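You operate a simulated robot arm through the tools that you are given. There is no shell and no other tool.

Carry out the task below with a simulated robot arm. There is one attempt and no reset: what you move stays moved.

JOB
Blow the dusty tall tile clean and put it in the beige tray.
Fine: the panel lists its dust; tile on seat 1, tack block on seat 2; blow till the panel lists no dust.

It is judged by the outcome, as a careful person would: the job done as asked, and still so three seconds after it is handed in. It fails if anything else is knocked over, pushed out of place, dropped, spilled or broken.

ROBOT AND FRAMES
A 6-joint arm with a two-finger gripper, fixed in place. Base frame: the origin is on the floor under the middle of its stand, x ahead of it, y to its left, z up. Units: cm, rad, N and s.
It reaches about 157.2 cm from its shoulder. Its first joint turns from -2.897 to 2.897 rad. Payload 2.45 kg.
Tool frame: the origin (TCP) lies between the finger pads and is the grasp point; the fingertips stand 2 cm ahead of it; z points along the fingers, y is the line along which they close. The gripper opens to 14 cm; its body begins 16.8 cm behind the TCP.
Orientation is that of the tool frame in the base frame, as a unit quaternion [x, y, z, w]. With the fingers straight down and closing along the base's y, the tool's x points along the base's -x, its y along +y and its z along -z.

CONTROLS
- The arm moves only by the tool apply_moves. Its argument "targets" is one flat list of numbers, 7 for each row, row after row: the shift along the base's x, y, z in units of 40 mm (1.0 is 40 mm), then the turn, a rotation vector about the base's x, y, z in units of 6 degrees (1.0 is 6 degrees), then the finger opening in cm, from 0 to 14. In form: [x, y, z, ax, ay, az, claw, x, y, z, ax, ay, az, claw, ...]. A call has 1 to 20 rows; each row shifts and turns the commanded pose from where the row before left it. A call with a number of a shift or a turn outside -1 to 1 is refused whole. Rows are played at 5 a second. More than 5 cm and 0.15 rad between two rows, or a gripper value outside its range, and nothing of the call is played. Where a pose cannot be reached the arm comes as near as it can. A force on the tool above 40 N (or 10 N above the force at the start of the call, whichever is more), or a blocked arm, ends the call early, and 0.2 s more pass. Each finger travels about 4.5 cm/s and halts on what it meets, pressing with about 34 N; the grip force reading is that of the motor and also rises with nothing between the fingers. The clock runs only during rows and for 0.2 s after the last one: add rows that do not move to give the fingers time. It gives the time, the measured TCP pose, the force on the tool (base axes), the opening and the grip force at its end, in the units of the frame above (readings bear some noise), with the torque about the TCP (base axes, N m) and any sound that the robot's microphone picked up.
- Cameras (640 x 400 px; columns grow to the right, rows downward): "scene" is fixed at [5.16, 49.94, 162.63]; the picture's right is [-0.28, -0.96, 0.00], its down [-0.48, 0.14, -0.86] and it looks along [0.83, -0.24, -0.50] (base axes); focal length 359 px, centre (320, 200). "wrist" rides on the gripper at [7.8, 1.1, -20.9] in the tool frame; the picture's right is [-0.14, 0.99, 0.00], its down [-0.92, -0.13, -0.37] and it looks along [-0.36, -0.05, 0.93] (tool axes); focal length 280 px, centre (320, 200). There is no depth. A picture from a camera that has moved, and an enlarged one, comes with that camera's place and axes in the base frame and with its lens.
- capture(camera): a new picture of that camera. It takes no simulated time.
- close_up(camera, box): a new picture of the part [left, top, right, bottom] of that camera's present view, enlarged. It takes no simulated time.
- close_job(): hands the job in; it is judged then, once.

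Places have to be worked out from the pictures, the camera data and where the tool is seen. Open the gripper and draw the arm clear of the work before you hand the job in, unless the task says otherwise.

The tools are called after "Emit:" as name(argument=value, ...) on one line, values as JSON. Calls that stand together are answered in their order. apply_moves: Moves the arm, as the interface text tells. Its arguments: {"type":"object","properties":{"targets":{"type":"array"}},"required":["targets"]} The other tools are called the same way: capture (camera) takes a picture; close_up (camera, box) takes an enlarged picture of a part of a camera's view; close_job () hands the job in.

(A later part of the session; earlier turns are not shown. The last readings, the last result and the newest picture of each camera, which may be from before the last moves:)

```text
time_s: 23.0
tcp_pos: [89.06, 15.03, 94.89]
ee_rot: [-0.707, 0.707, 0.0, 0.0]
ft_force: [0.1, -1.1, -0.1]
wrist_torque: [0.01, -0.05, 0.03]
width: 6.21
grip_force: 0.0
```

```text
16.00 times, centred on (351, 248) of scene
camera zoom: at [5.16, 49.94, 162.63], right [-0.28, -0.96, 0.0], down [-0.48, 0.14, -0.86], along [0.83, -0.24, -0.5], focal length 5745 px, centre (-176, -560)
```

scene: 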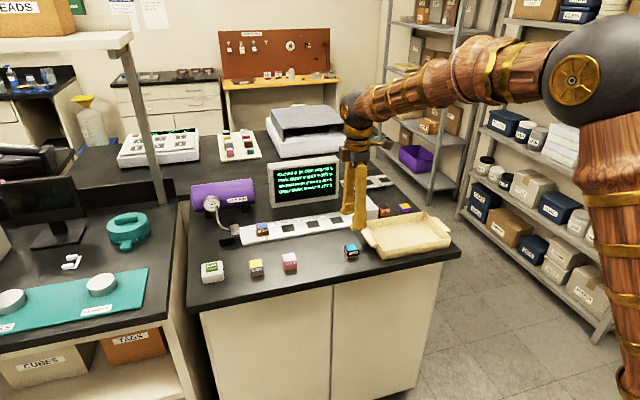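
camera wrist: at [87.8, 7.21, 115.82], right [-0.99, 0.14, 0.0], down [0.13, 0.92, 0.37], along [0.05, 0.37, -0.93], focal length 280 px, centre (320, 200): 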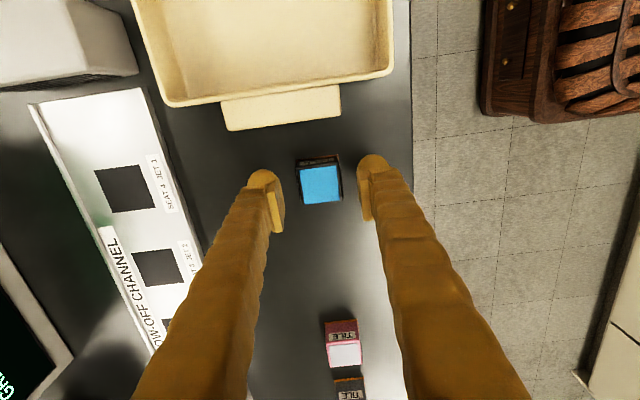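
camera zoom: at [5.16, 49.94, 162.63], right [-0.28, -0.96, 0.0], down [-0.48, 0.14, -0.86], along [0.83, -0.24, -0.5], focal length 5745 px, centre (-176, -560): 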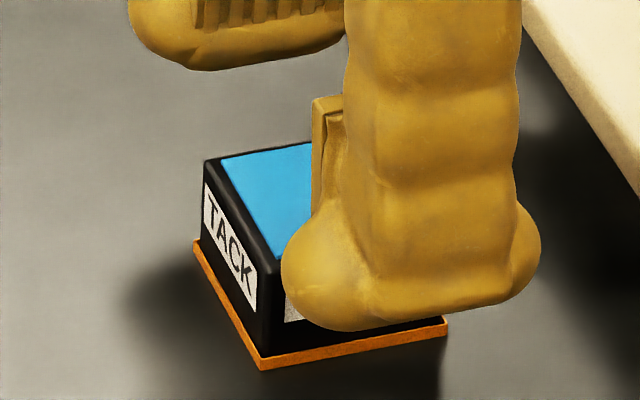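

The rims stand roughly 0.4–0.5 cm, so I will grip low here, and after lifting turn the gripper back to close along y for seating (proven clear of the rims). I lower to TCP z≈93.1 and close on the block.

Emit:
apply_moves(targets=[0, 0, -0.2, 0, 0, 0, 6.2, 0, 0, -0.15, 0, 0, 0, 6.2, 0, 0, -0.1, 0, 0, 0, 6.2, 0, 0, 0, 0, 0, 0, 6.2, 0, 0, 0, 0, 0, 0, 4.8, 0, 0, 0, 0, 0, 0, 3, 0, 0, 0, 0, 0, 0, 3, 0, 0, 0, 0, 0, 0, 3])

Emit:
capture(camera="wrist")

Emit:
close_up(camera="scene", box=[310, 220, 390, 270])

```text
time_s: 24.8
tcp_pos: [89.02, 15.1, 93.08]
ee_rot: [0.707, -0.707, -0.001, -0.001]
ft_force: [-0.7, 0.0, 0.2]
wrist_torque: [-0.01, 0.01, 0.02]
width: 3.64
grip_force: 33.8
```

```text
taken
camera wrist: at [87.78, 7.24, 113.95], right [-0.99, 0.14, 0.0], down [0.13, 0.92, 0.37], along [0.05, 0.37, -0.93], focal length 280 px, centre (320, 200)
```

wrist: 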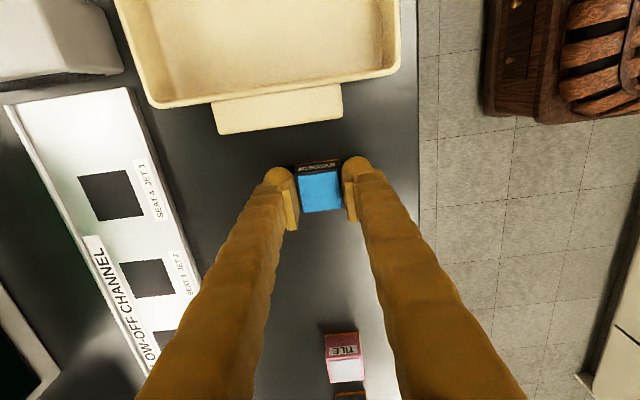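

```text
8.00 times, centred on (350, 245) of scene
camera zoom: at [5.16, 49.94, 162.63], right [-0.28, -0.96, 0.0], down [-0.48, 0.14, -0.86], along [0.83, -0.24, -0.5], focal length 2873 px, centre (80, -160)
```

zoom: 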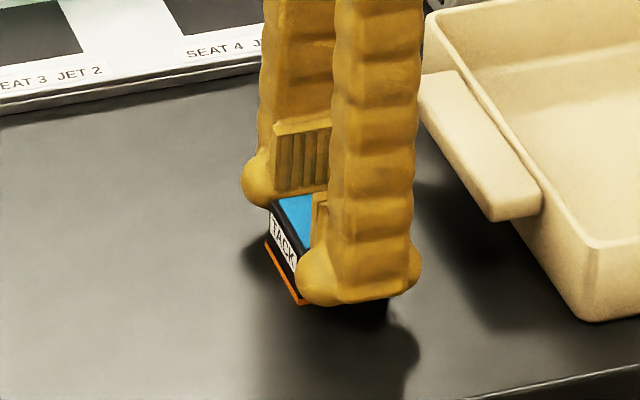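

The block is gripped (3.64 cm, 33.8 N). I lift slowly straight up 11 cm and check.

Emit:
apply_moves(targets=[0, 0, 0.15, 0, 0, 0, 3, 0, 0, 0.25, 0, 0, 0, 3, 0, 0, 0.4, 0, 0, 0, 3, 0, 0, 0.6, 0, 0, 0, 3, 0, 0, 0.7, 0, 0, 0, 3, 0, 0, 0.6, 0, 0, 0, 3, 0, 0, 0.1, 0, 0, 0, 3, 0, 0, 0, 0, 0, 0, 3])

Emit:
capture(camera="wrist")

Emit:
close_up(camera="scene", box=[310, 180, 390, 230])

```text
time_s: 26.6
tcp_pos: [89.05, 14.97, 104.38]
ee_rot: [0.707, -0.707, 0.0, -0.001]
ft_force: [-0.5, -0.1, 0.1]
wrist_torque: [0.02, -0.03, -0.02]
width: 3.64
grip_force: 34.1
```

```text
taken
camera wrist: at [87.81, 7.21, 125.25], right [-0.99, 0.14, 0.0], down [0.13, 0.92, 0.37], along [0.05, 0.37, -0.93], focal length 280 px, centre (320, 200)
```

wrist: 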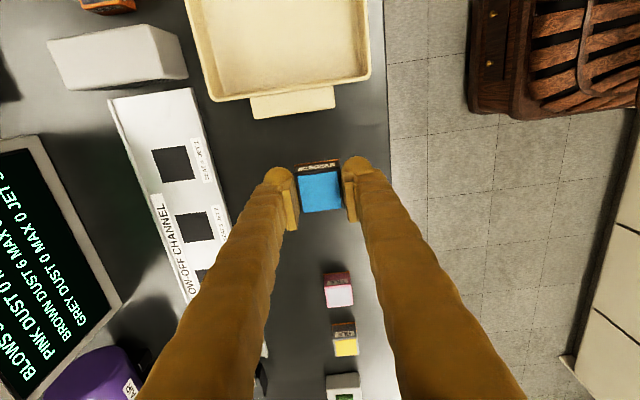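

```text
8.00 times, centred on (350, 205) of scene
camera zoom: at [5.16, 49.94, 162.63], right [-0.28, -0.96, 0.0], down [-0.48, 0.14, -0.86], along [0.83, -0.24, -0.5], focal length 2873 px, centre (80, 160)
```

zoom: 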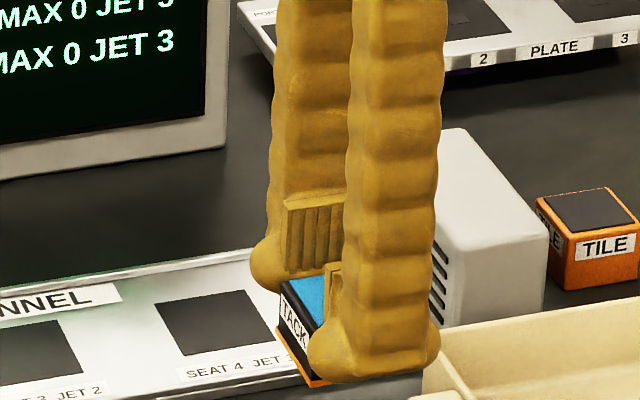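

The block is held level. I turn back 90° while carrying it over to seat 2 (≈(107.2, 31.3)) at the same height.

Emit:
apply_moves(targets=[0.303, 0.272, 0, 0, 0, -1, 3, 0.303, 0.272, 0, 0, 0, -1, 3, 0.303, 0.272, 0, 0, 0, -1, 3, 0.303, 0.272, 0, 0, 0, -1, 3, 0.303, 0.272, 0, 0, 0, -1, 3, 0.303, 0.272, 0, 0, 0, -1, 3, 0.303, 0.272, 0, 0, 0, -1, 3, 0.303, 0.272, 0, 0, 0, -1, 3, 0.303, 0.272, 0, 0, 0, -1, 3, 0.303, 0.272, 0, 0, 0, -1, 3, 0.303, 0.272, 0, 0, 0, -1, 3, 0.303, 0.272, 0, 0, 0, -1, 3, 0.303, 0.272, 0, 0, 0, -1, 3, 0.303, 0.272, 0, 0, 0, -1, 3, 0.303, 0.272, 0, 0, 0, -1, 3, 0, 0, 0, 0, 0, 0, 3, 0, 0, 0, 0, 0, 0, 3])

Emit:
capture(camera="wrist")

Emit:
close_up(camera="wrist", box=[220, 90, 420, 215])

Emit:
close_up(camera="scene", box=[240, 175, 340, 238])

```text
time_s: 30.2
tcp_pos: [107.19, 31.24, 104.34]
ee_rot: [0.0, 1.0, 0.0, -0.001]
ft_force: [-0.2, 0.0, -1.1]
wrist_torque: [0.0, 0.01, -0.01]
width: 3.64
grip_force: 34.3
```

```text
taken
camera wrist: at [99.18, 32.41, 125.22], right [0.14, 0.99, 0.0], down [0.92, -0.13, 0.37], along [0.37, -0.05, -0.93], focal length 280 px, centre (320, 200)
```

wrist: 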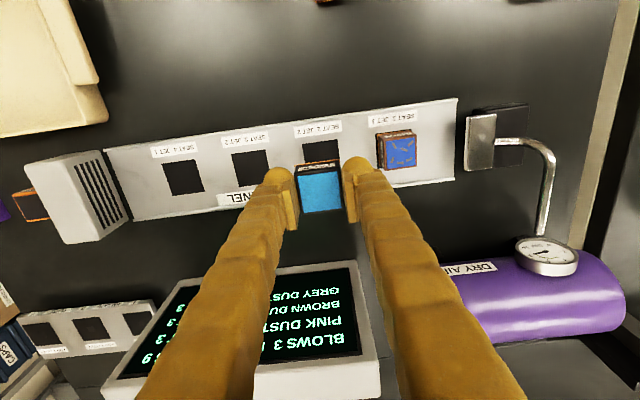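

```text
3.20 times, centred on (320, 152) of wrist
camera zoom: at [99.18, 32.41, 125.22], right [0.14, 0.99, 0.0], down [0.92, -0.13, 0.37], along [0.37, -0.05, -0.93], focal length 897 px, centre (320, 352)
```

zoom: 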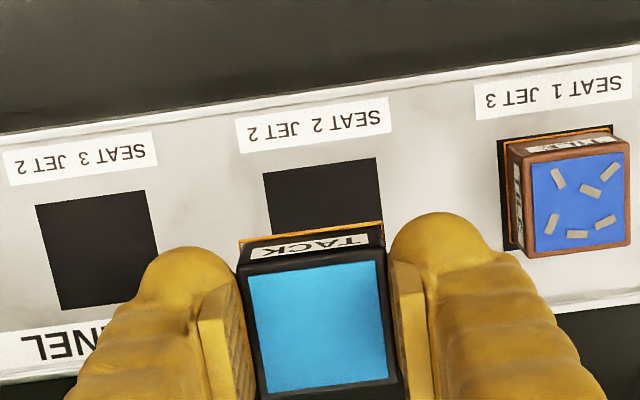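

```text
6.35 times, centred on (290, 206) of scene
camera zoom: at [5.16, 49.94, 162.63], right [-0.28, -0.96, 0.0], down [-0.48, 0.14, -0.86], along [0.83, -0.24, -0.5], focal length 2280 px, centre (510, 159)
```

zoom: 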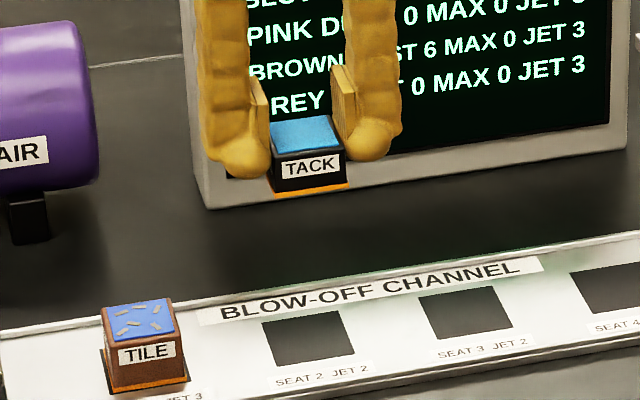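

Seat 2's centre is about +0.2 cm in y from the TCP, x matches. I correct and lower to z≈95.5.

Emit:
apply_moves(targets=[0.01, 0.05, -0.4, 0, 0, 0, 3, 0, 0, -0.5, 0, 0, 0, 3, 0, 0, -0.5, 0, 0, 0, 3, 0, 0, -0.5, 0, 0, 0, 3, 0, 0, -0.3, 0, 0, 0, 3, 0, 0, 0, 0, 0, 0, 3, 0, 0, 0, 0, 0, 0, 3])

Emit:
close_up(camera="wrist", box=[220, 90, 420, 215])

Emit:
close_up(camera="scene", box=[240, 195, 320, 245])

```text
time_s: 31.8
tcp_pos: [107.2, 31.63, 95.62]
ee_rot: [0.001, 1.0, 0.0, 0.001]
ft_force: [0.0, 0.1, 0.1]
wrist_torque: [0.0, 0.02, 0.02]
width: 3.64
grip_force: 34.2
```

```text
3.20 times, centred on (320, 152) of wrist
camera zoom: at [99.27, 32.68, 116.52], right [0.14, 0.99, 0.0], down [0.92, -0.13, 0.37], along [0.37, -0.05, -0.93], focal length 897 px, centre (320, 352)
```

zoom: 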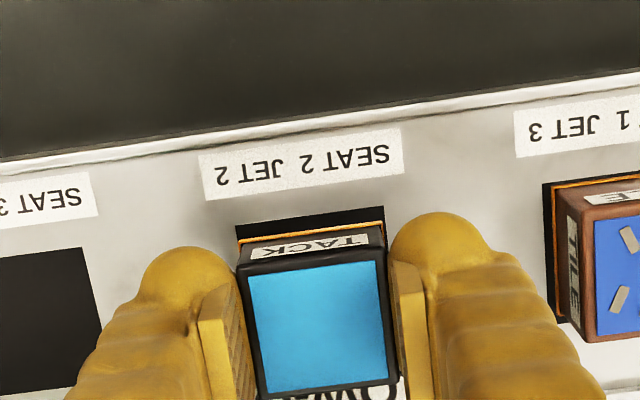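

```text
8.00 times, centred on (280, 220) of scene
camera zoom: at [5.16, 49.94, 162.63], right [-0.28, -0.96, 0.0], down [-0.48, 0.14, -0.86], along [0.83, -0.24, -0.5], focal length 2873 px, centre (640, 40)
```

zoom: 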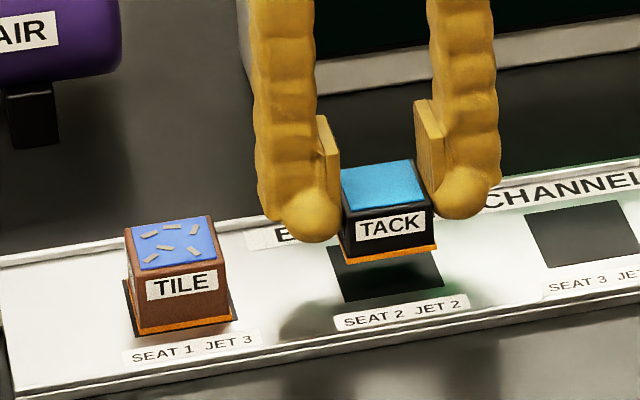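

The block is aligned with seat 2. I lower to about 2 mm above expected contact (≈93.6), then feel for it.

Emit:
apply_moves(targets=[0.01, 0, -0.2, 0, 0, 0, 3, 0, 0, -0.2, 0, 0, 0, 3, 0, 0, -0.05, 0, 0, 0, 3, 0, 0, 0, 0, 0, 0, 3, 0, 0, 0, 0, 0, 0, 3])

Emit:
close_up(camera="scene", box=[260, 205, 310, 236])

```text
time_s: 33.0
tcp_pos: [107.25, 31.64, 93.71]
ee_rot: [0.0, 1.0, 0.0, -0.001]
ft_force: [0.3, 0.0, -0.6]
wrist_torque: [-0.01, -0.01, -0.01]
width: 3.65
grip_force: 34.2
```

```text
12.80 times, centred on (285, 220) of scene
camera zoom: at [5.16, 49.94, 162.63], right [-0.28, -0.96, 0.0], down [-0.48, 0.14, -0.86], along [0.83, -0.24, -0.5], focal length 4596 px, centre (768, -62)
```

zoom: 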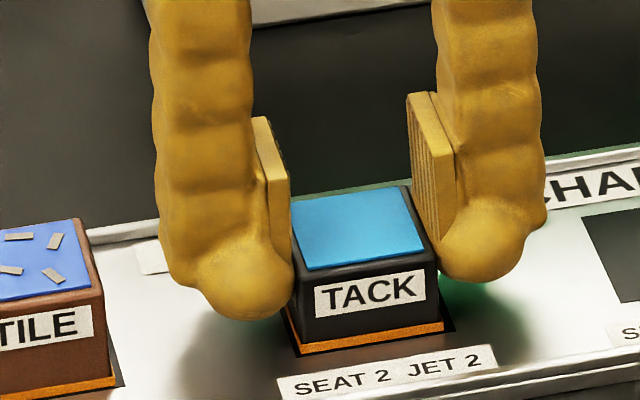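

No contact yet. I step down 1 mm at a time.

Emit:
apply_moves(targets=[0, 0, -0.025, 0, 0, 0, 3, 0, 0, 0, 0, 0, 0, 3])

```text
time_s: 33.6
tcp_pos: [107.19, 31.77, 93.69]
ee_rot: [0.0, 1.0, 0.0, 0.001]
ft_force: [2.4, 0.4, -0.6]
wrist_torque: [-0.03, -0.04, 0.0]
width: 3.64
grip_force: 35.1
```

Emit:
apply_moves(targets=[0, 0, -0.025, 0, 0, 0, 3, 0, 0, 0, 0, 0, 0, 3])

Emit:
close_up(camera="scene", box=[260, 205, 310, 236])

```text
time_s: 34.2
tcp_pos: [107.2, 31.69, 93.65]
ee_rot: [0.001, 1.0, 0.001, 0.001]
ft_force: [2.7, -2.3, 13.3]
wrist_torque: [-0.09, -0.01, -0.01]
width: 3.64
grip_force: 34.7
```

```text
12.80 times, centred on (285, 220) of scene
camera zoom: at [5.16, 49.94, 162.63], right [-0.28, -0.96, 0.0], down [-0.48, 0.14, -0.86], along [0.83, -0.24, -0.5], focal length 4596 px, centre (768, -62)
```

zoom: 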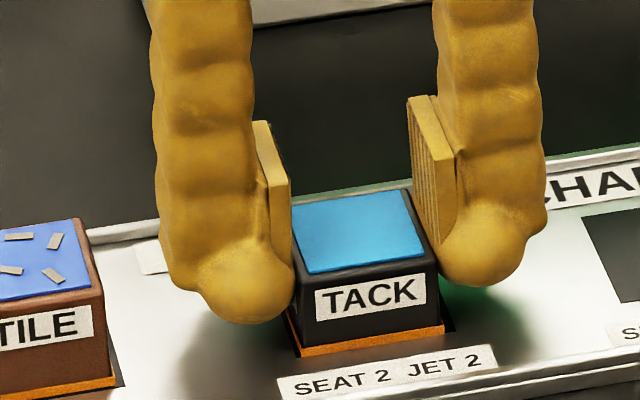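

Contact is felt (13 N); the block stands on seat 2. I open to 5.4 cm and lift clear.

Emit:
apply_moves(targets=[0, 0, 0, 0, 0, 0, 4.4, 0, 0, 0, 0, 0, 0, 5.4, 0, 0, 0, 0, 0, 0, 5.4, 0, 0, 0.2, 0, 0, 0, 5.4, 0, 0, 0.4, 0, 0, 0, 5.4, 0, 0, 0.6, 0, 0, 0, 5.4, 0, 0, 0.8, 0, 0, 0, 5.4, 0, 0, 0.8, 0, 0, 0, 5.4, 0, 0, 0, 0, 0, 0, 5.4])

Emit:
capture(camera="wrist")

Emit:
close_up(camera="scene", box=[230, 190, 310, 240])

Emit:
close_up(camera="scene", box=[190, 250, 222, 290])

```text
time_s: 36.2
tcp_pos: [107.22, 31.48, 104.72]
ee_rot: [0.0, 1.0, 0.0, 0.001]
ft_force: [-0.1, -0.8, -0.3]
wrist_torque: [0.0, -0.01, 0.03]
width: 5.41
grip_force: 0.0
```

```text
taken
camera wrist: at [99.28, 32.61, 125.65], right [0.14, 0.99, 0.0], down [0.92, -0.13, 0.37], along [0.37, -0.05, -0.93], focal length 280 px, centre (320, 200)
```

wrist: 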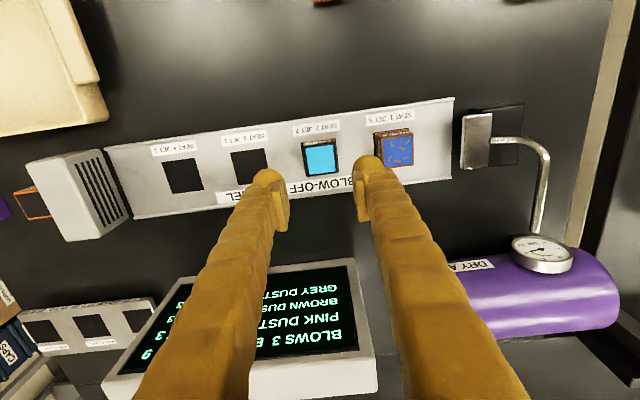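

```text
8.00 times, centred on (270, 215) of scene
camera zoom: at [5.16, 49.94, 162.63], right [-0.28, -0.96, 0.0], down [-0.48, 0.14, -0.86], along [0.83, -0.24, -0.5], focal length 2873 px, centre (720, 80)
```

zoom: 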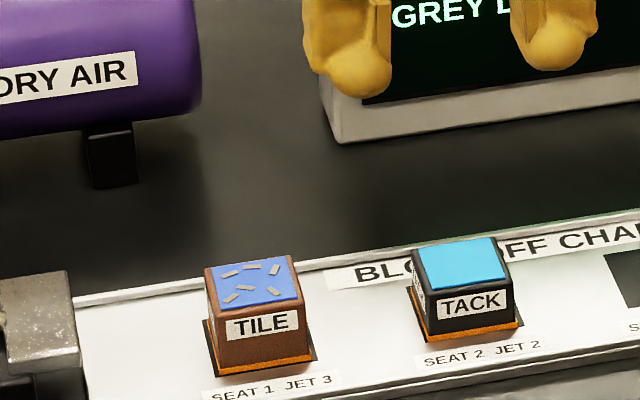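

```text
10.00 times, centred on (206, 270) of scene
camera zoom: at [5.16, 49.94, 162.63], right [-0.28, -0.96, 0.0], down [-0.48, 0.14, -0.86], along [0.83, -0.24, -0.5], focal length 3591 px, centre (1460, -500)
```

zoom: 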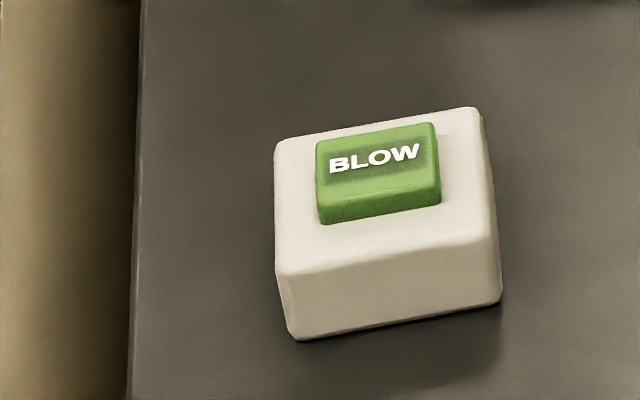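

Tile and tack block stand on their seats. The BLOW button is at about (90.2, 57.2), top ~z 94; I'll press it with the +y fingertip only (3.2 cm opening, TCP at y≈54.2), so the other finger stays between the button box and the grey tile.

Emit:
apply_moves(targets=[-0.531, 0.709, 0, 0, 0, 0, 4.5, -0.531, 0.709, 0, 0, 0, 0, 3.2, -0.531, 0.709, 0, 0, 0, 0, 3.2, -0.531, 0.709, 0, 0, 0, 0, 3.2, -0.531, 0.709, 0, 0, 0, 0, 3.2, -0.531, 0.709, 0, 0, 0, 0, 3.2, -0.531, 0.709, 0, 0, 0, 0, 3.2, -0.531, 0.709, 0, 0, 0, 0, 3.2, 0, 0, 0, 0, 0, 0, 3.2, 0, 0, 0, 0, 0, 0, 3.2])

Emit:
capture(camera="wrist")

Emit:
close_up(camera="scene", box=[180, 180, 308, 290])

```text
time_s: 38.4
tcp_pos: [90.21, 54.16, 104.77]
ee_rot: [0.001, 1.0, 0.0, 0.0]
ft_force: [-0.6, 0.4, 0.5]
wrist_torque: [0.0, -0.01, 0.01]
width: 3.26
grip_force: 0.1
```

```text
taken
camera wrist: at [82.3, 55.33, 125.67], right [0.14, 0.99, 0.0], down [0.92, -0.13, 0.37], along [0.37, -0.05, -0.93], focal length 280 px, centre (320, 200)
```

wrist: 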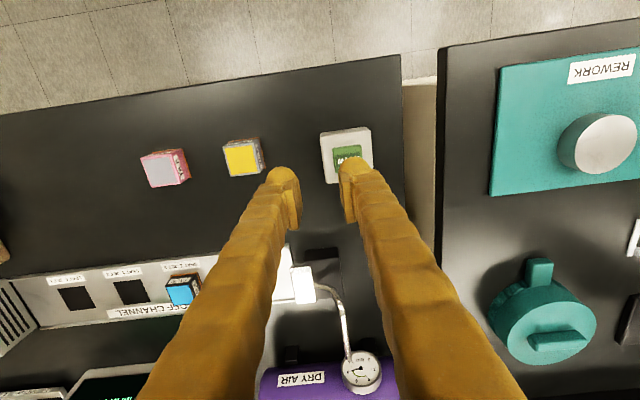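

```text
3.64 times, centred on (244, 235) of scene
camera zoom: at [5.16, 49.94, 162.63], right [-0.28, -0.96, 0.0], down [-0.48, 0.14, -0.86], along [0.83, -0.24, -0.5], focal length 1306 px, centre (596, 73)
```

zoom: 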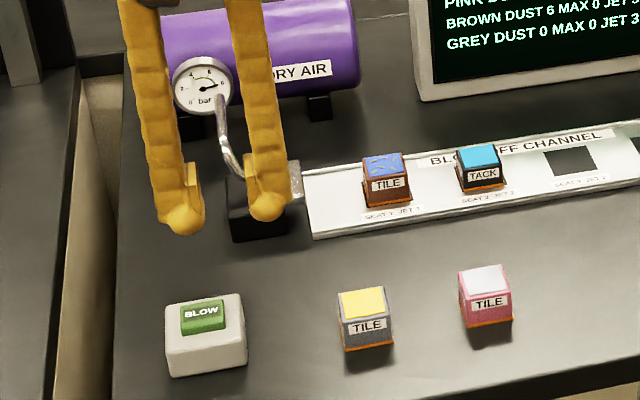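

I zoom in on the button and fingertip to refine the offset before descending.

Emit:
close_up(camera="wrist", box=[230, 110, 410, 222])

```text
3.56 times, centred on (320, 166) of wrist
camera zoom: at [82.3, 55.33, 125.67], right [0.14, 0.99, 0.0], down [0.92, -0.13, 0.37], along [0.37, -0.05, -0.93], focal length 997 px, centre (320, 321)
```

zoom: 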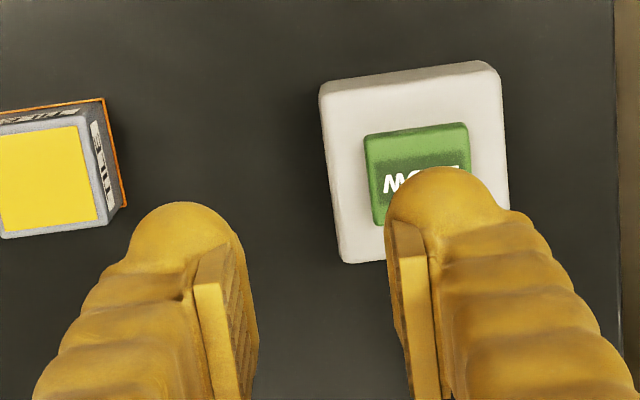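

The button centre is ≈(90.3, 57.4), so I shift +0.2 cm in y and lower to just above it (tips at ~z 95.3).

Emit:
apply_moves(targets=[0.02, 0.05, -0.5, 0, 0, 0, 3.2, 0, 0, -0.5, 0, 0, 0, 3.2, 0, 0, -0.5, 0, 0, 0, 3.2, 0, 0, -0.35, 0, 0, 0, 3.2, 0, 0, 0, 0, 0, 0, 3.2, 0, 0, 0, 0, 0, 0, 3.2])

Emit:
close_up(camera="wrist", box=[230, 110, 410, 222])

Emit:
close_up(camera="scene", box=[180, 230, 260, 290])

```text
time_s: 39.8
tcp_pos: [90.32, 54.48, 97.33]
ee_rot: [-0.001, 1.0, 0.0, 0.0]
ft_force: [-0.3, -0.6, 0.1]
wrist_torque: [0.01, -0.01, -0.02]
width: 3.2
grip_force: 0.1
```

```text
3.56 times, centred on (320, 166) of wrist
camera zoom: at [82.33, 55.52, 118.19], right [0.14, 0.99, 0.0], down [0.92, -0.13, 0.37], along [0.37, -0.05, -0.93], focal length 997 px, centre (320, 321)
```

zoom: 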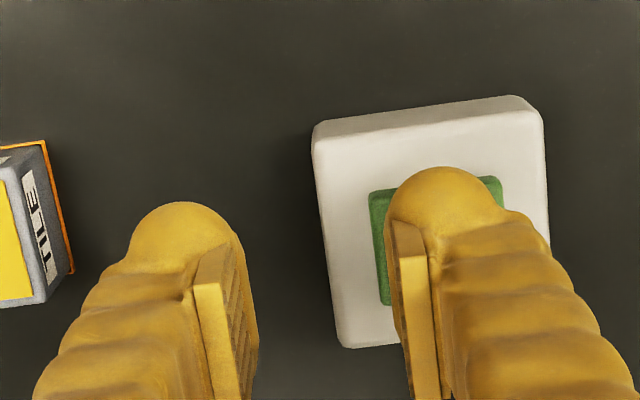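

```text
6.67 times, centred on (220, 260) of scene
camera zoom: at [5.16, 49.94, 162.63], right [-0.28, -0.96, 0.0], down [-0.48, 0.14, -0.86], along [0.83, -0.24, -0.5], focal length 2394 px, centre (987, -200)
```

zoom: 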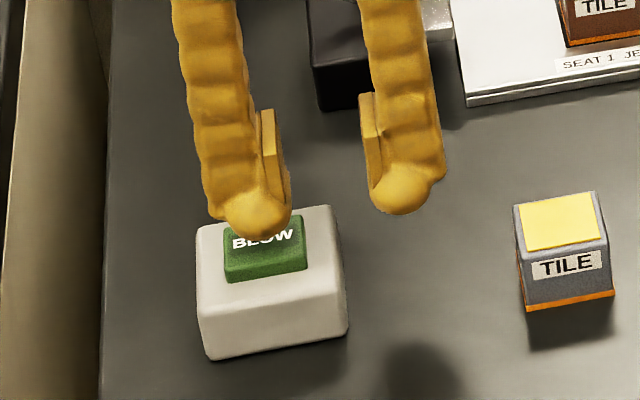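

The fingertip is centred over the button. I lower in small steps and watch the force and panel.

Emit:
apply_moves(targets=[0, 0, -0.1, 0, 0, 0, 3.2, 0, 0, -0.1, 0, 0, 0, 3.2, 0, 0, 0, 0, 0, 0, 3.2])

Emit:
close_up(camera="scene", box=[180, 230, 260, 290])

```text
time_s: 40.6
tcp_pos: [90.43, 54.46, 96.44]
ee_rot: [-0.001, 1.0, 0.0, 0.0]
ft_force: [0.1, 0.6, -0.2]
wrist_torque: [-0.01, 0.0, 0.03]
width: 3.2
grip_force: 0.0
```

```text
6.67 times, centred on (220, 260) of scene
camera zoom: at [5.16, 49.94, 162.63], right [-0.28, -0.96, 0.0], down [-0.48, 0.14, -0.86], along [0.83, -0.24, -0.5], focal length 2394 px, centre (987, -200)
```

zoom: 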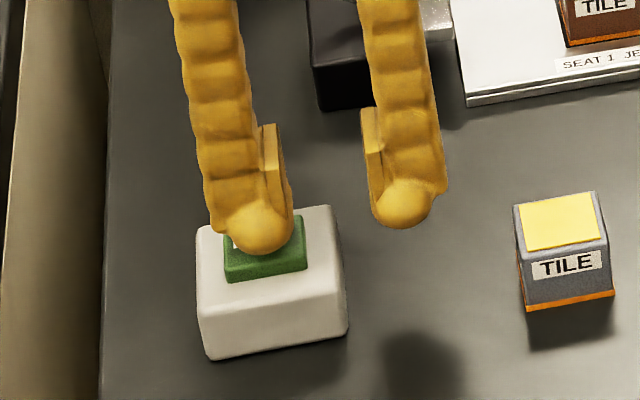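

Emit:
apply_moves(targets=[0, 0, -0.05, 0, 0, 0, 3.2, 0, 0, 0, 0, 0, 0, 3.2])

Emit:
close_up(camera="scene", box=[180, 230, 260, 290])

Emit:
close_up(camera="scene", box=[260, 150, 350, 206])

```text
time_s: 41.2
tcp_pos: [90.26, 54.4, 96.31]
ee_rot: [0.0, 1.0, 0.0, 0.0]
ft_force: [0.1, 0.9, 0.0]
wrist_torque: [-0.02, 0.01, 0.02]
width: 3.22
grip_force: 0.0
```

```text
6.67 times, centred on (220, 260) of scene
camera zoom: at [5.16, 49.94, 162.63], right [-0.28, -0.96, 0.0], down [-0.48, 0.14, -0.86], along [0.83, -0.24, -0.5], focal length 2394 px, centre (987, -200)
```

zoom: 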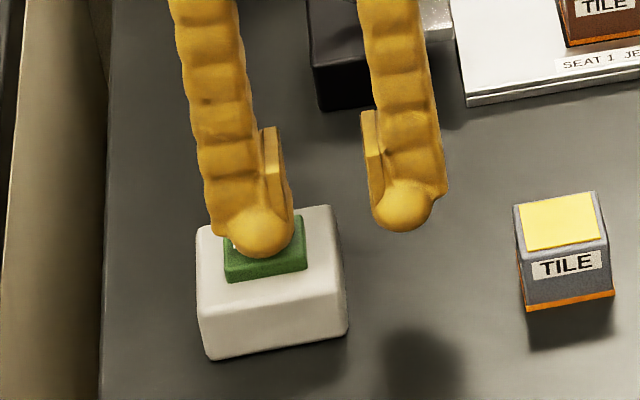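

```text
7.11 times, centred on (305, 178) of scene
camera zoom: at [5.16, 49.94, 162.63], right [-0.28, -0.96, 0.0], down [-0.48, 0.14, -0.86], along [0.83, -0.24, -0.5], focal length 2553 px, centre (427, 356)
```

zoom: 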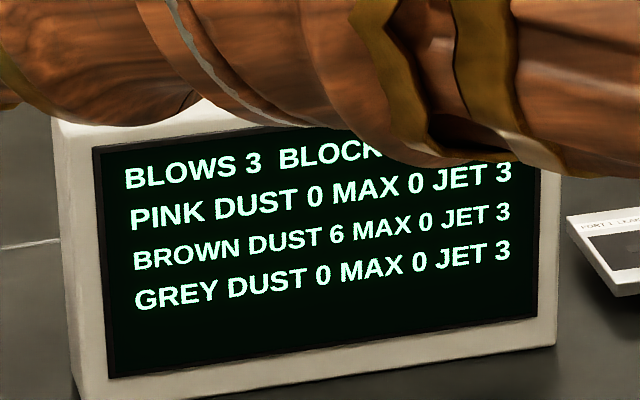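

No contact yet; the panel still reads BLOWS 3, brown 6. I continue down gently.

Emit:
apply_moves(targets=[0, 0, -0.05, 0, 0, 0, 3.2, 0, 0, 0, 0, 0, 0, 3.2])

```text
time_s: 41.8
tcp_pos: [90.24, 54.47, 96.05]
ee_rot: [0.0, 1.0, 0.0, 0.001]
ft_force: [-0.6, 0.2, 0.7]
wrist_torque: [-0.01, 0.0, 0.0]
width: 3.21
grip_force: 0.1
```

Emit:
apply_moves(targets=[0, 0, -0.05, 0, 0, 0, 3.2, 0, 0, 0, 0, 0, 0, 3.2])

Emit:
close_up(camera="scene", box=[180, 230, 260, 290])

```text
time_s: 42.4
tcp_pos: [90.46, 54.41, 95.89]
ee_rot: [0.0, 1.0, 0.001, 0.001]
ft_force: [-0.8, -0.8, -0.5]
wrist_torque: [0.02, 0.0, -0.01]
width: 3.21
grip_force: 0.1
```

```text
6.67 times, centred on (220, 260) of scene
camera zoom: at [5.16, 49.94, 162.63], right [-0.28, -0.96, 0.0], down [-0.48, 0.14, -0.86], along [0.83, -0.24, -0.5], focal length 2394 px, centre (987, -200)
```

zoom: 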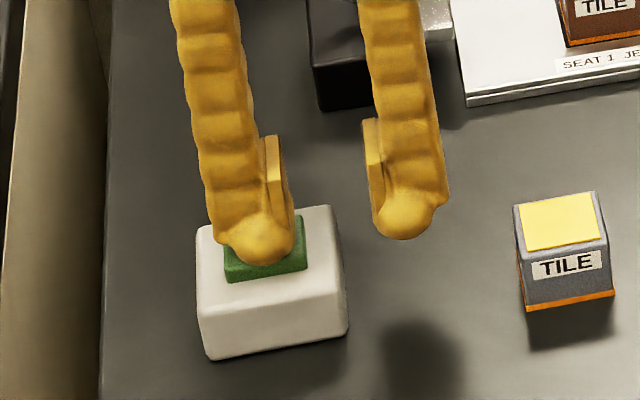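

Emit:
apply_moves(targets=[0, 0, -0.05, 0, 0, 0, 3.2, 0, 0, 0, 0, 0, 0, 3.2])

```text
time_s: 43.0
tcp_pos: [90.26, 54.44, 95.7]
ee_rot: [0.0, 1.0, 0.0, 0.002]
ft_force: [0.3, 0.7, 2.0]
wrist_torque: [0.05, -0.01, 0.03]
width: 3.24
grip_force: 0.4
heard: click
```

A click was heard with a 2 N touch: the button is pressed. I look at the panel and the tile.

Emit:
close_up(camera="scene", box=[260, 150, 350, 206])

Emit:
close_up(camera="scene", box=[220, 195, 310, 250])

```text
7.11 times, centred on (305, 178) of scene
camera zoom: at [5.16, 49.94, 162.63], right [-0.28, -0.96, 0.0], down [-0.48, 0.14, -0.86], along [0.83, -0.24, -0.5], focal length 2553 px, centre (427, 356)
```

zoom: 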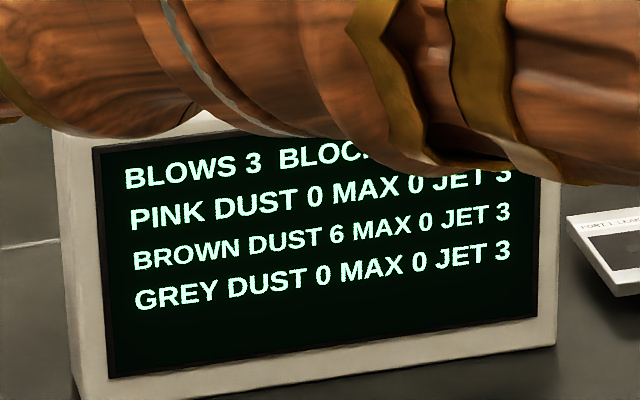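

```text
7.11 times, centred on (265, 222) of scene
camera zoom: at [5.16, 49.94, 162.63], right [-0.28, -0.96, 0.0], down [-0.48, 0.14, -0.86], along [0.83, -0.24, -0.5], focal length 2553 px, centre (711, 40)
```

zoom: 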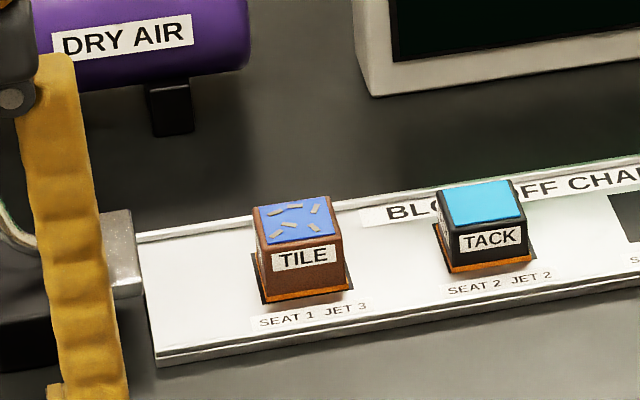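

The panel hasn't changed at this instant; I raise 0.8 cm to release the button and let a second pass.

Emit:
apply_moves(targets=[0, 0, 0.1, 0, 0, 0, 3.2, 0, 0, 0.1, 0, 0, 0, 3.2, 0, 0, 0, 0, 0, 0, 3.2, 0, 0, 0, 0, 0, 0, 3.2, 0, 0, 0, 0, 0, 0, 3.2, 0, 0, 0, 0, 0, 0, 3.2])

Emit:
close_up(camera="scene", box=[260, 150, 350, 206])

Emit:
close_up(camera="scene", box=[220, 195, 310, 250])

```text
time_s: 44.4
tcp_pos: [90.31, 54.39, 96.4]
ee_rot: [-0.001, 1.0, 0.0, 0.0]
ft_force: [-0.5, -0.6, -0.3]
wrist_torque: [0.03, 0.02, 0.01]
width: 3.22
grip_force: 0.1
```

```text
7.11 times, centred on (305, 178) of scene
camera zoom: at [5.16, 49.94, 162.63], right [-0.28, -0.96, 0.0], down [-0.48, 0.14, -0.86], along [0.83, -0.24, -0.5], focal length 2553 px, centre (427, 356)
```

zoom: 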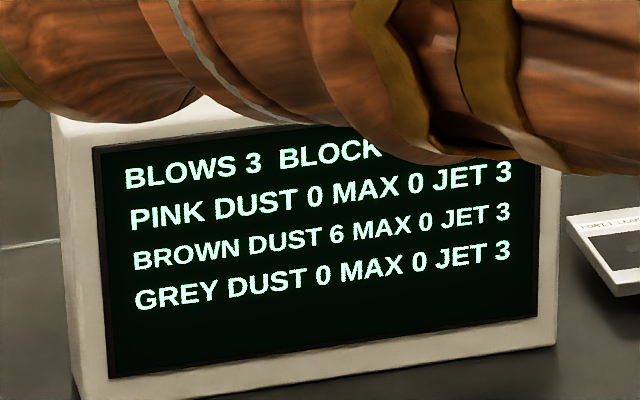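

```text
7.11 times, centred on (265, 222) of scene
camera zoom: at [5.16, 49.94, 162.63], right [-0.28, -0.96, 0.0], down [-0.48, 0.14, -0.86], along [0.83, -0.24, -0.5], focal length 2553 px, centre (711, 40)
```

zoom: 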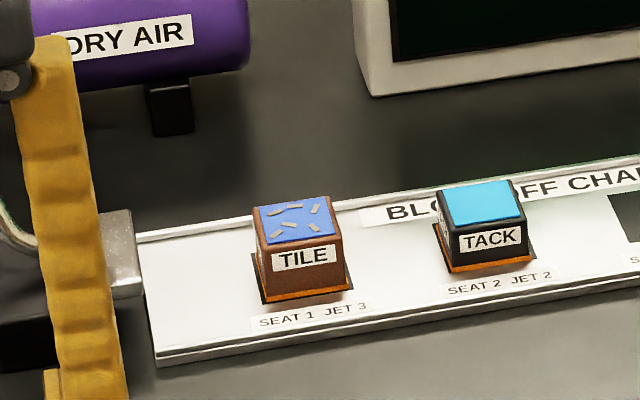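

Nothing has changed on the panel after 1.4 s. I wait two more seconds before trying again, in case the blow is delayed.

Emit:
apply_moves(targets=[0, 0, 0, 0, 0, 0, 3.2, 0, 0, 0, 0, 0, 0, 3.2, 0, 0, 0, 0, 0, 0, 3.2, 0, 0, 0, 0, 0, 0, 3.2, 0, 0, 0, 0, 0, 0, 3.2, 0, 0, 0, 0, 0, 0, 3.2, 0, 0, 0, 0, 0, 0, 3.2, 0, 0, 0, 0, 0, 0, 3.2, 0, 0, 0, 0, 0, 0, 3.2, 0, 0, 0, 0, 0, 0, 3.2])

Emit:
capture(camera="scene")

Emit:
close_up(camera="scene", box=[180, 170, 350, 276])

```text
time_s: 46.6
tcp_pos: [90.26, 54.48, 96.45]
ee_rot: [0.0, 1.0, 0.0, 0.0]
ft_force: [0.6, -0.5, 0.6]
wrist_torque: [0.0, 0.0, 0.02]
width: 3.21
grip_force: 0.0
```

```text
taken
```

scene: 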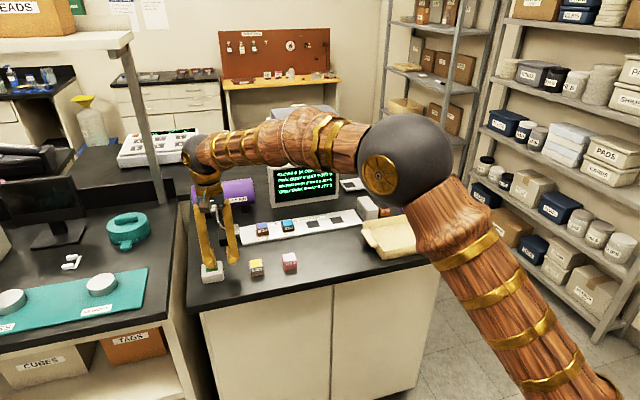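

```text
3.76 times, centred on (265, 223) of scene
camera zoom: at [5.16, 49.94, 162.63], right [-0.28, -0.96, 0.0], down [-0.48, 0.14, -0.86], along [0.83, -0.24, -0.5], focal length 1352 px, centre (527, 113)
```

zoom: 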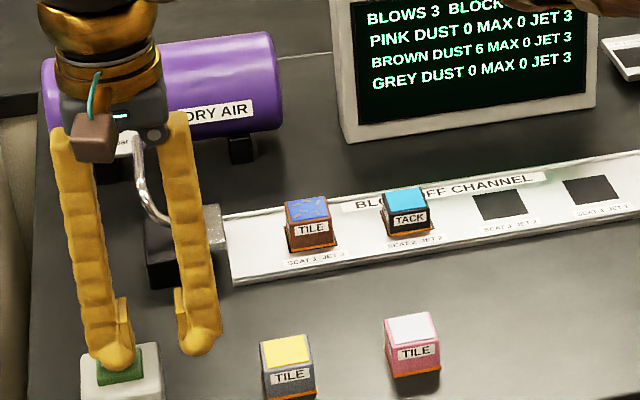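

Still unchanged, so that click was probably only the start of the button's travel. I press again, a bit deeper, and hold while checking.

Emit:
apply_moves(targets=[0, 0, -0.1, 0, 0, 0, 3.2, 0, 0, -0.1, 0, 0, 0, 3.2, 0, 0, -0.04, 0, 0, 0, 3.2, 0, 0, 0, 0, 0, 0, 3.2])

Emit:
close_up(camera="scene", box=[180, 170, 350, 276])

```text
time_s: 47.6
tcp_pos: [90.3, 54.55, 95.57]
ee_rot: [0.001, 1.0, 0.001, 0.001]
ft_force: [-0.3, -0.5, 2.4]
wrist_torque: [0.08, 0.01, 0.03]
width: 3.22
grip_force: 0.2
heard: click
```

```text
3.76 times, centred on (265, 223) of scene
camera zoom: at [5.16, 49.94, 162.63], right [-0.28, -0.96, 0.0], down [-0.48, 0.14, -0.86], along [0.83, -0.24, -0.5], focal length 1352 px, centre (527, 113)
```

zoom: 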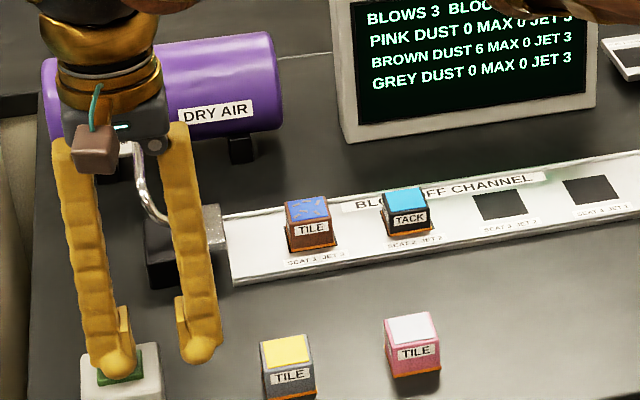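

A click again, panel the same. I press further in 1–2 mm steps.

Emit:
apply_moves(targets=[0, 0, -0.04, 0, 0, 0, 3.2, 0, 0, 0, 0, 0, 0, 3.2])

Emit:
close_up(camera="scene", box=[180, 170, 350, 276])

```text
time_s: 48.2
tcp_pos: [90.33, 54.47, 95.3]
ee_rot: [0.0, 1.0, 0.001, 0.002]
ft_force: [1.2, 0.9, 4.7]
wrist_torque: [0.15, -0.04, 0.0]
width: 3.25
grip_force: 1.4
```

```text
3.76 times, centred on (265, 223) of scene
camera zoom: at [5.16, 49.94, 162.63], right [-0.28, -0.96, 0.0], down [-0.48, 0.14, -0.86], along [0.83, -0.24, -0.5], focal length 1352 px, centre (527, 113)
```

zoom: 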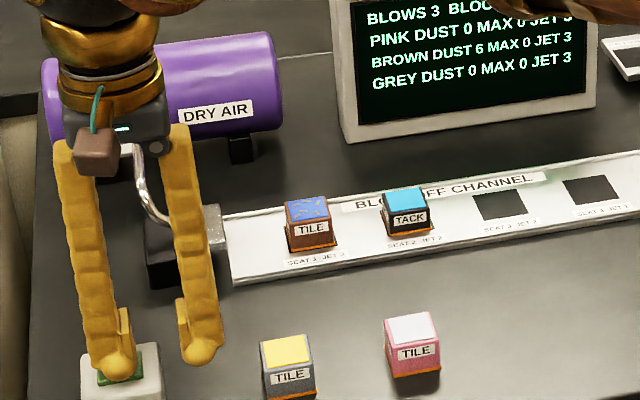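

Emit:
apply_moves(targets=[0, 0, -0.04, 0, 0, 0, 3.2, 0, 0, 0, 0, 0, 0, 3.2])

Emit:
close_up(camera="scene", box=[180, 170, 350, 276])

```text
time_s: 48.8
tcp_pos: [90.36, 54.52, 95.26]
ee_rot: [0.0, 1.0, 0.0, 0.001]
ft_force: [2.1, 0.2, 10.2]
wrist_torque: [0.28, -0.05, -0.06]
width: 3.2
grip_force: 0.5
```

```text
3.76 times, centred on (265, 223) of scene
camera zoom: at [5.16, 49.94, 162.63], right [-0.28, -0.96, 0.0], down [-0.48, 0.14, -0.86], along [0.83, -0.24, -0.5], focal length 1352 px, centre (527, 113)
```

zoom: 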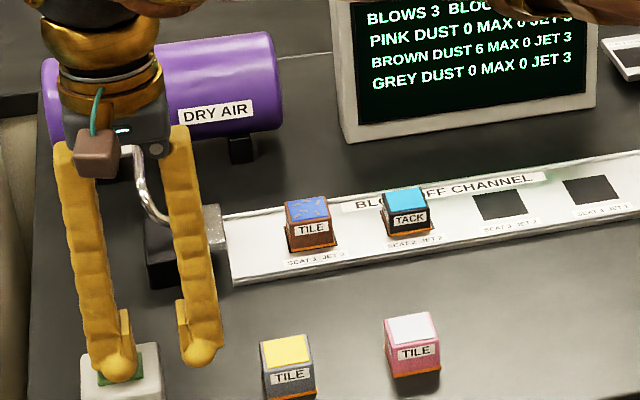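

The button is at the bottom (10 N) with no reaction yet. I hold it down for about two seconds and listen.

Emit:
apply_moves(targets=[0, 0, 0, 0, 0, 0, 3.2, 0, 0, 0, 0, 0, 0, 3.2, 0, 0, 0, 0, 0, 0, 3.2, 0, 0, 0, 0, 0, 0, 3.2, 0, 0, 0, 0, 0, 0, 3.2, 0, 0, 0, 0, 0, 0, 3.2, 0, 0, 0, 0, 0, 0, 3.2, 0, 0, 0, 0, 0, 0, 3.2, 0, 0, 0, 0, 0, 0, 3.2])

Emit:
close_up(camera="scene", box=[180, 170, 350, 276])

Emit:
close_up(camera="scene", box=[195, 190, 235, 215])

```text
time_s: 50.8
tcp_pos: [90.28, 54.51, 95.37]
ee_rot: [0.0, 1.0, 0.001, 0.002]
ft_force: [2.7, -0.2, 12.7]
wrist_torque: [0.33, -0.03, -0.06]
width: 3.22
grip_force: 0.1
```

```text
3.76 times, centred on (265, 223) of scene
camera zoom: at [5.16, 49.94, 162.63], right [-0.28, -0.96, 0.0], down [-0.48, 0.14, -0.86], along [0.83, -0.24, -0.5], focal length 1352 px, centre (527, 113)
```

zoom: 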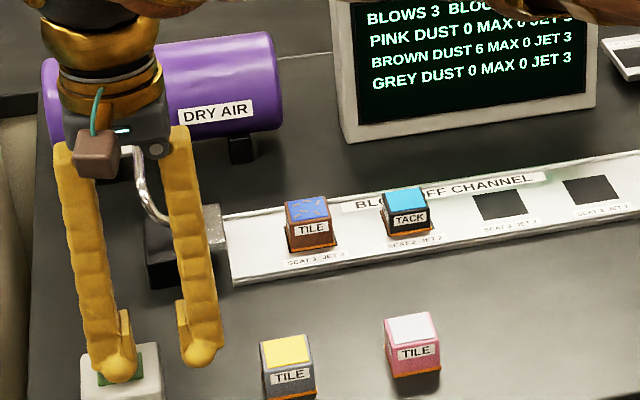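

```text
16.00 times, centred on (215, 202) of scene
camera zoom: at [5.16, 49.94, 162.63], right [-0.28, -0.96, 0.0], down [-0.48, 0.14, -0.86], along [0.83, -0.24, -0.5], focal length 5745 px, centre (2000, 160)
```

zoom: 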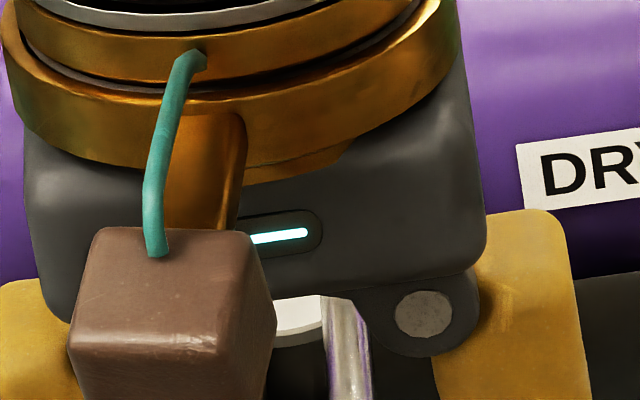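

Still no change while held. I release the button, raise clear and let time pass, then read the whole panel.

Emit:
apply_moves(targets=[0, 0, 0.15, 0, 0, 0, 3.2, 0, 0, 0.25, 0, 0, 0, 3.2, 0, 0, 0.4, 0, 0, 0, 3.2, 0, 0, 0.4, 0, 0, 0, 3.2, 0, 0, 0, 0, 0, 0, 3.2, 0, 0, 0, 0, 0, 0, 3.2, 0, 0, 0, 0, 0, 0, 3.2])

Emit:
close_up(camera="scene", box=[180, 150, 350, 276])

Emit:
close_up(camera="scene", box=[245, 210, 305, 248])

```text
time_s: 52.4
tcp_pos: [90.38, 54.59, 99.97]
ee_rot: [-0.001, 1.0, 0.001, 0.002]
ft_force: [-1.0, 0.0, 0.0]
wrist_torque: [0.06, 0.0, -0.01]
width: 3.21
grip_force: 0.1
```

```text
3.17 times, centred on (265, 213) of scene
camera zoom: at [5.16, 49.94, 162.63], right [-0.28, -0.96, 0.0], down [-0.48, 0.14, -0.86], along [0.83, -0.24, -0.5], focal length 1140 px, centre (495, 159)
```

zoom: 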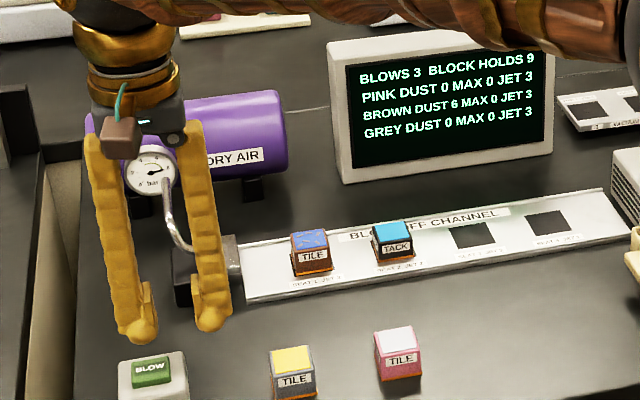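

```text
10.53 times, centred on (275, 229) of scene
camera zoom: at [5.16, 49.94, 162.63], right [-0.28, -0.96, 0.0], down [-0.48, 0.14, -0.86], along [0.83, -0.24, -0.5], focal length 3780 px, centre (794, -105)
```

zoom: 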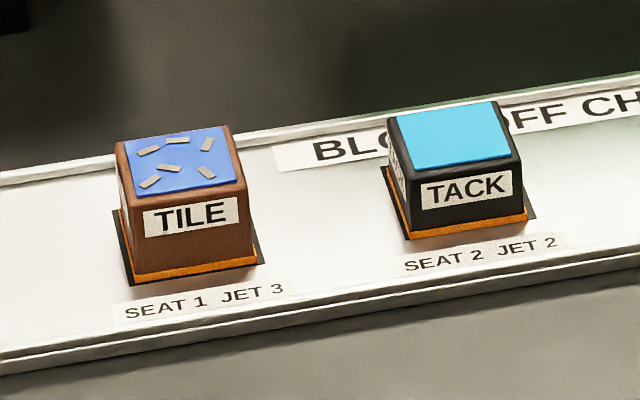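

Panel is unchanged (BLOWS 3, brown 6), and both blocks sit well inside their seat marks. Maybe the button was not driven to full travel; I look at it up close, unpressed, for a baseline.

Emit:
close_up(camera="scene", box=[192, 253, 232, 283])

Emit:
close_up(camera="wrist", box=[230, 100, 410, 212])

```text
13.33 times, centred on (212, 268) of scene
camera zoom: at [5.16, 49.94, 162.63], right [-0.28, -0.96, 0.0], down [-0.48, 0.14, -0.86], along [0.83, -0.24, -0.5], focal length 4788 px, centre (1760, -707)
```

zoom: 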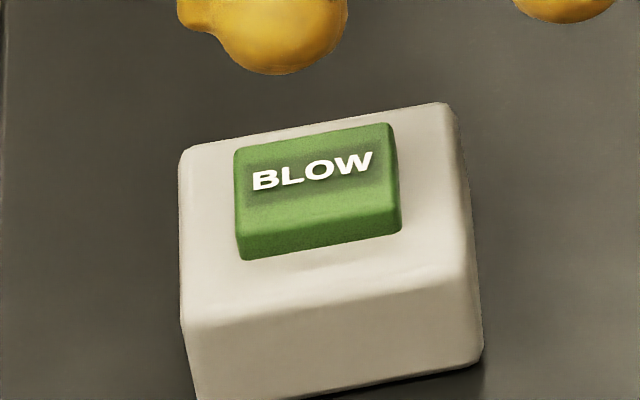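

```text
3.56 times, centred on (320, 156) of wrist
camera zoom: at [82.42, 55.61, 120.84], right [0.14, 0.99, 0.0], down [0.92, -0.13, 0.37], along [0.37, -0.05, -0.93], focal length 997 px, centre (320, 356)
```

zoom: 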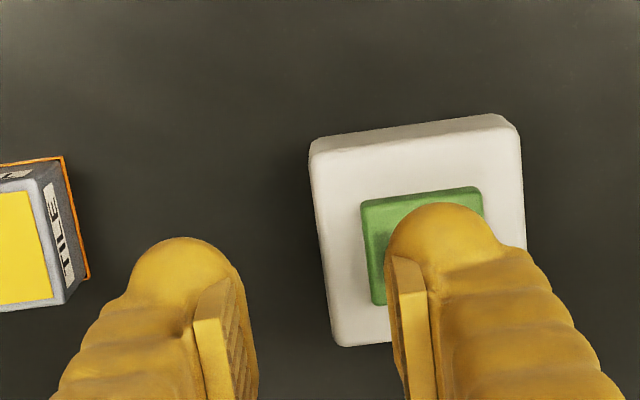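

I press again, this time going stepwise to a firmer force, watching the button's travel.

Emit:
apply_moves(targets=[-0.03, 0, -0.4, 0, 0, 0, 3.2, 0, 0, -0.4, 0, 0, 0, 3.2, 0, 0, -0.2, 0, 0, 0, 3.2, 0, 0, -0.15, 0, 0, 0, 3.2, 0, 0, -0.05, 0, 0, 0, 3.2, 0, 0, 0, 0, 0, 0, 3.2])

Emit:
close_up(camera="scene", box=[192, 253, 232, 283])

Emit:
close_up(camera="scene", box=[260, 150, 350, 206])

```text
time_s: 53.8
tcp_pos: [90.2, 54.34, 95.21]
ee_rot: [0.001, 1.0, 0.001, 0.001]
ft_force: [4.3, -0.6, 12.7]
wrist_torque: [0.33, -0.1, -0.09]
width: 3.26
grip_force: 0.1
heard: click
```

```text
13.33 times, centred on (212, 268) of scene
camera zoom: at [5.16, 49.94, 162.63], right [-0.28, -0.96, 0.0], down [-0.48, 0.14, -0.86], along [0.83, -0.24, -0.5], focal length 4788 px, centre (1760, -707)
```

zoom: 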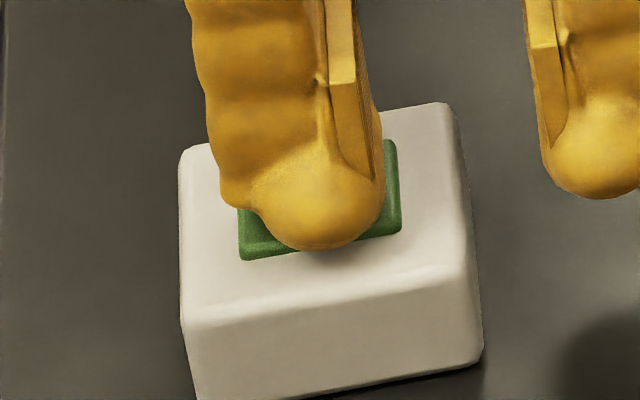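

```text
7.11 times, centred on (305, 178) of scene
camera zoom: at [5.16, 49.94, 162.63], right [-0.28, -0.96, 0.0], down [-0.48, 0.14, -0.86], along [0.83, -0.24, -0.5], focal length 2553 px, centre (427, 356)
```

zoom: 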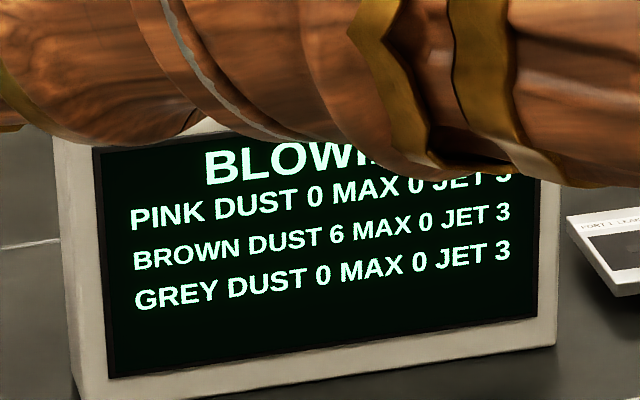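

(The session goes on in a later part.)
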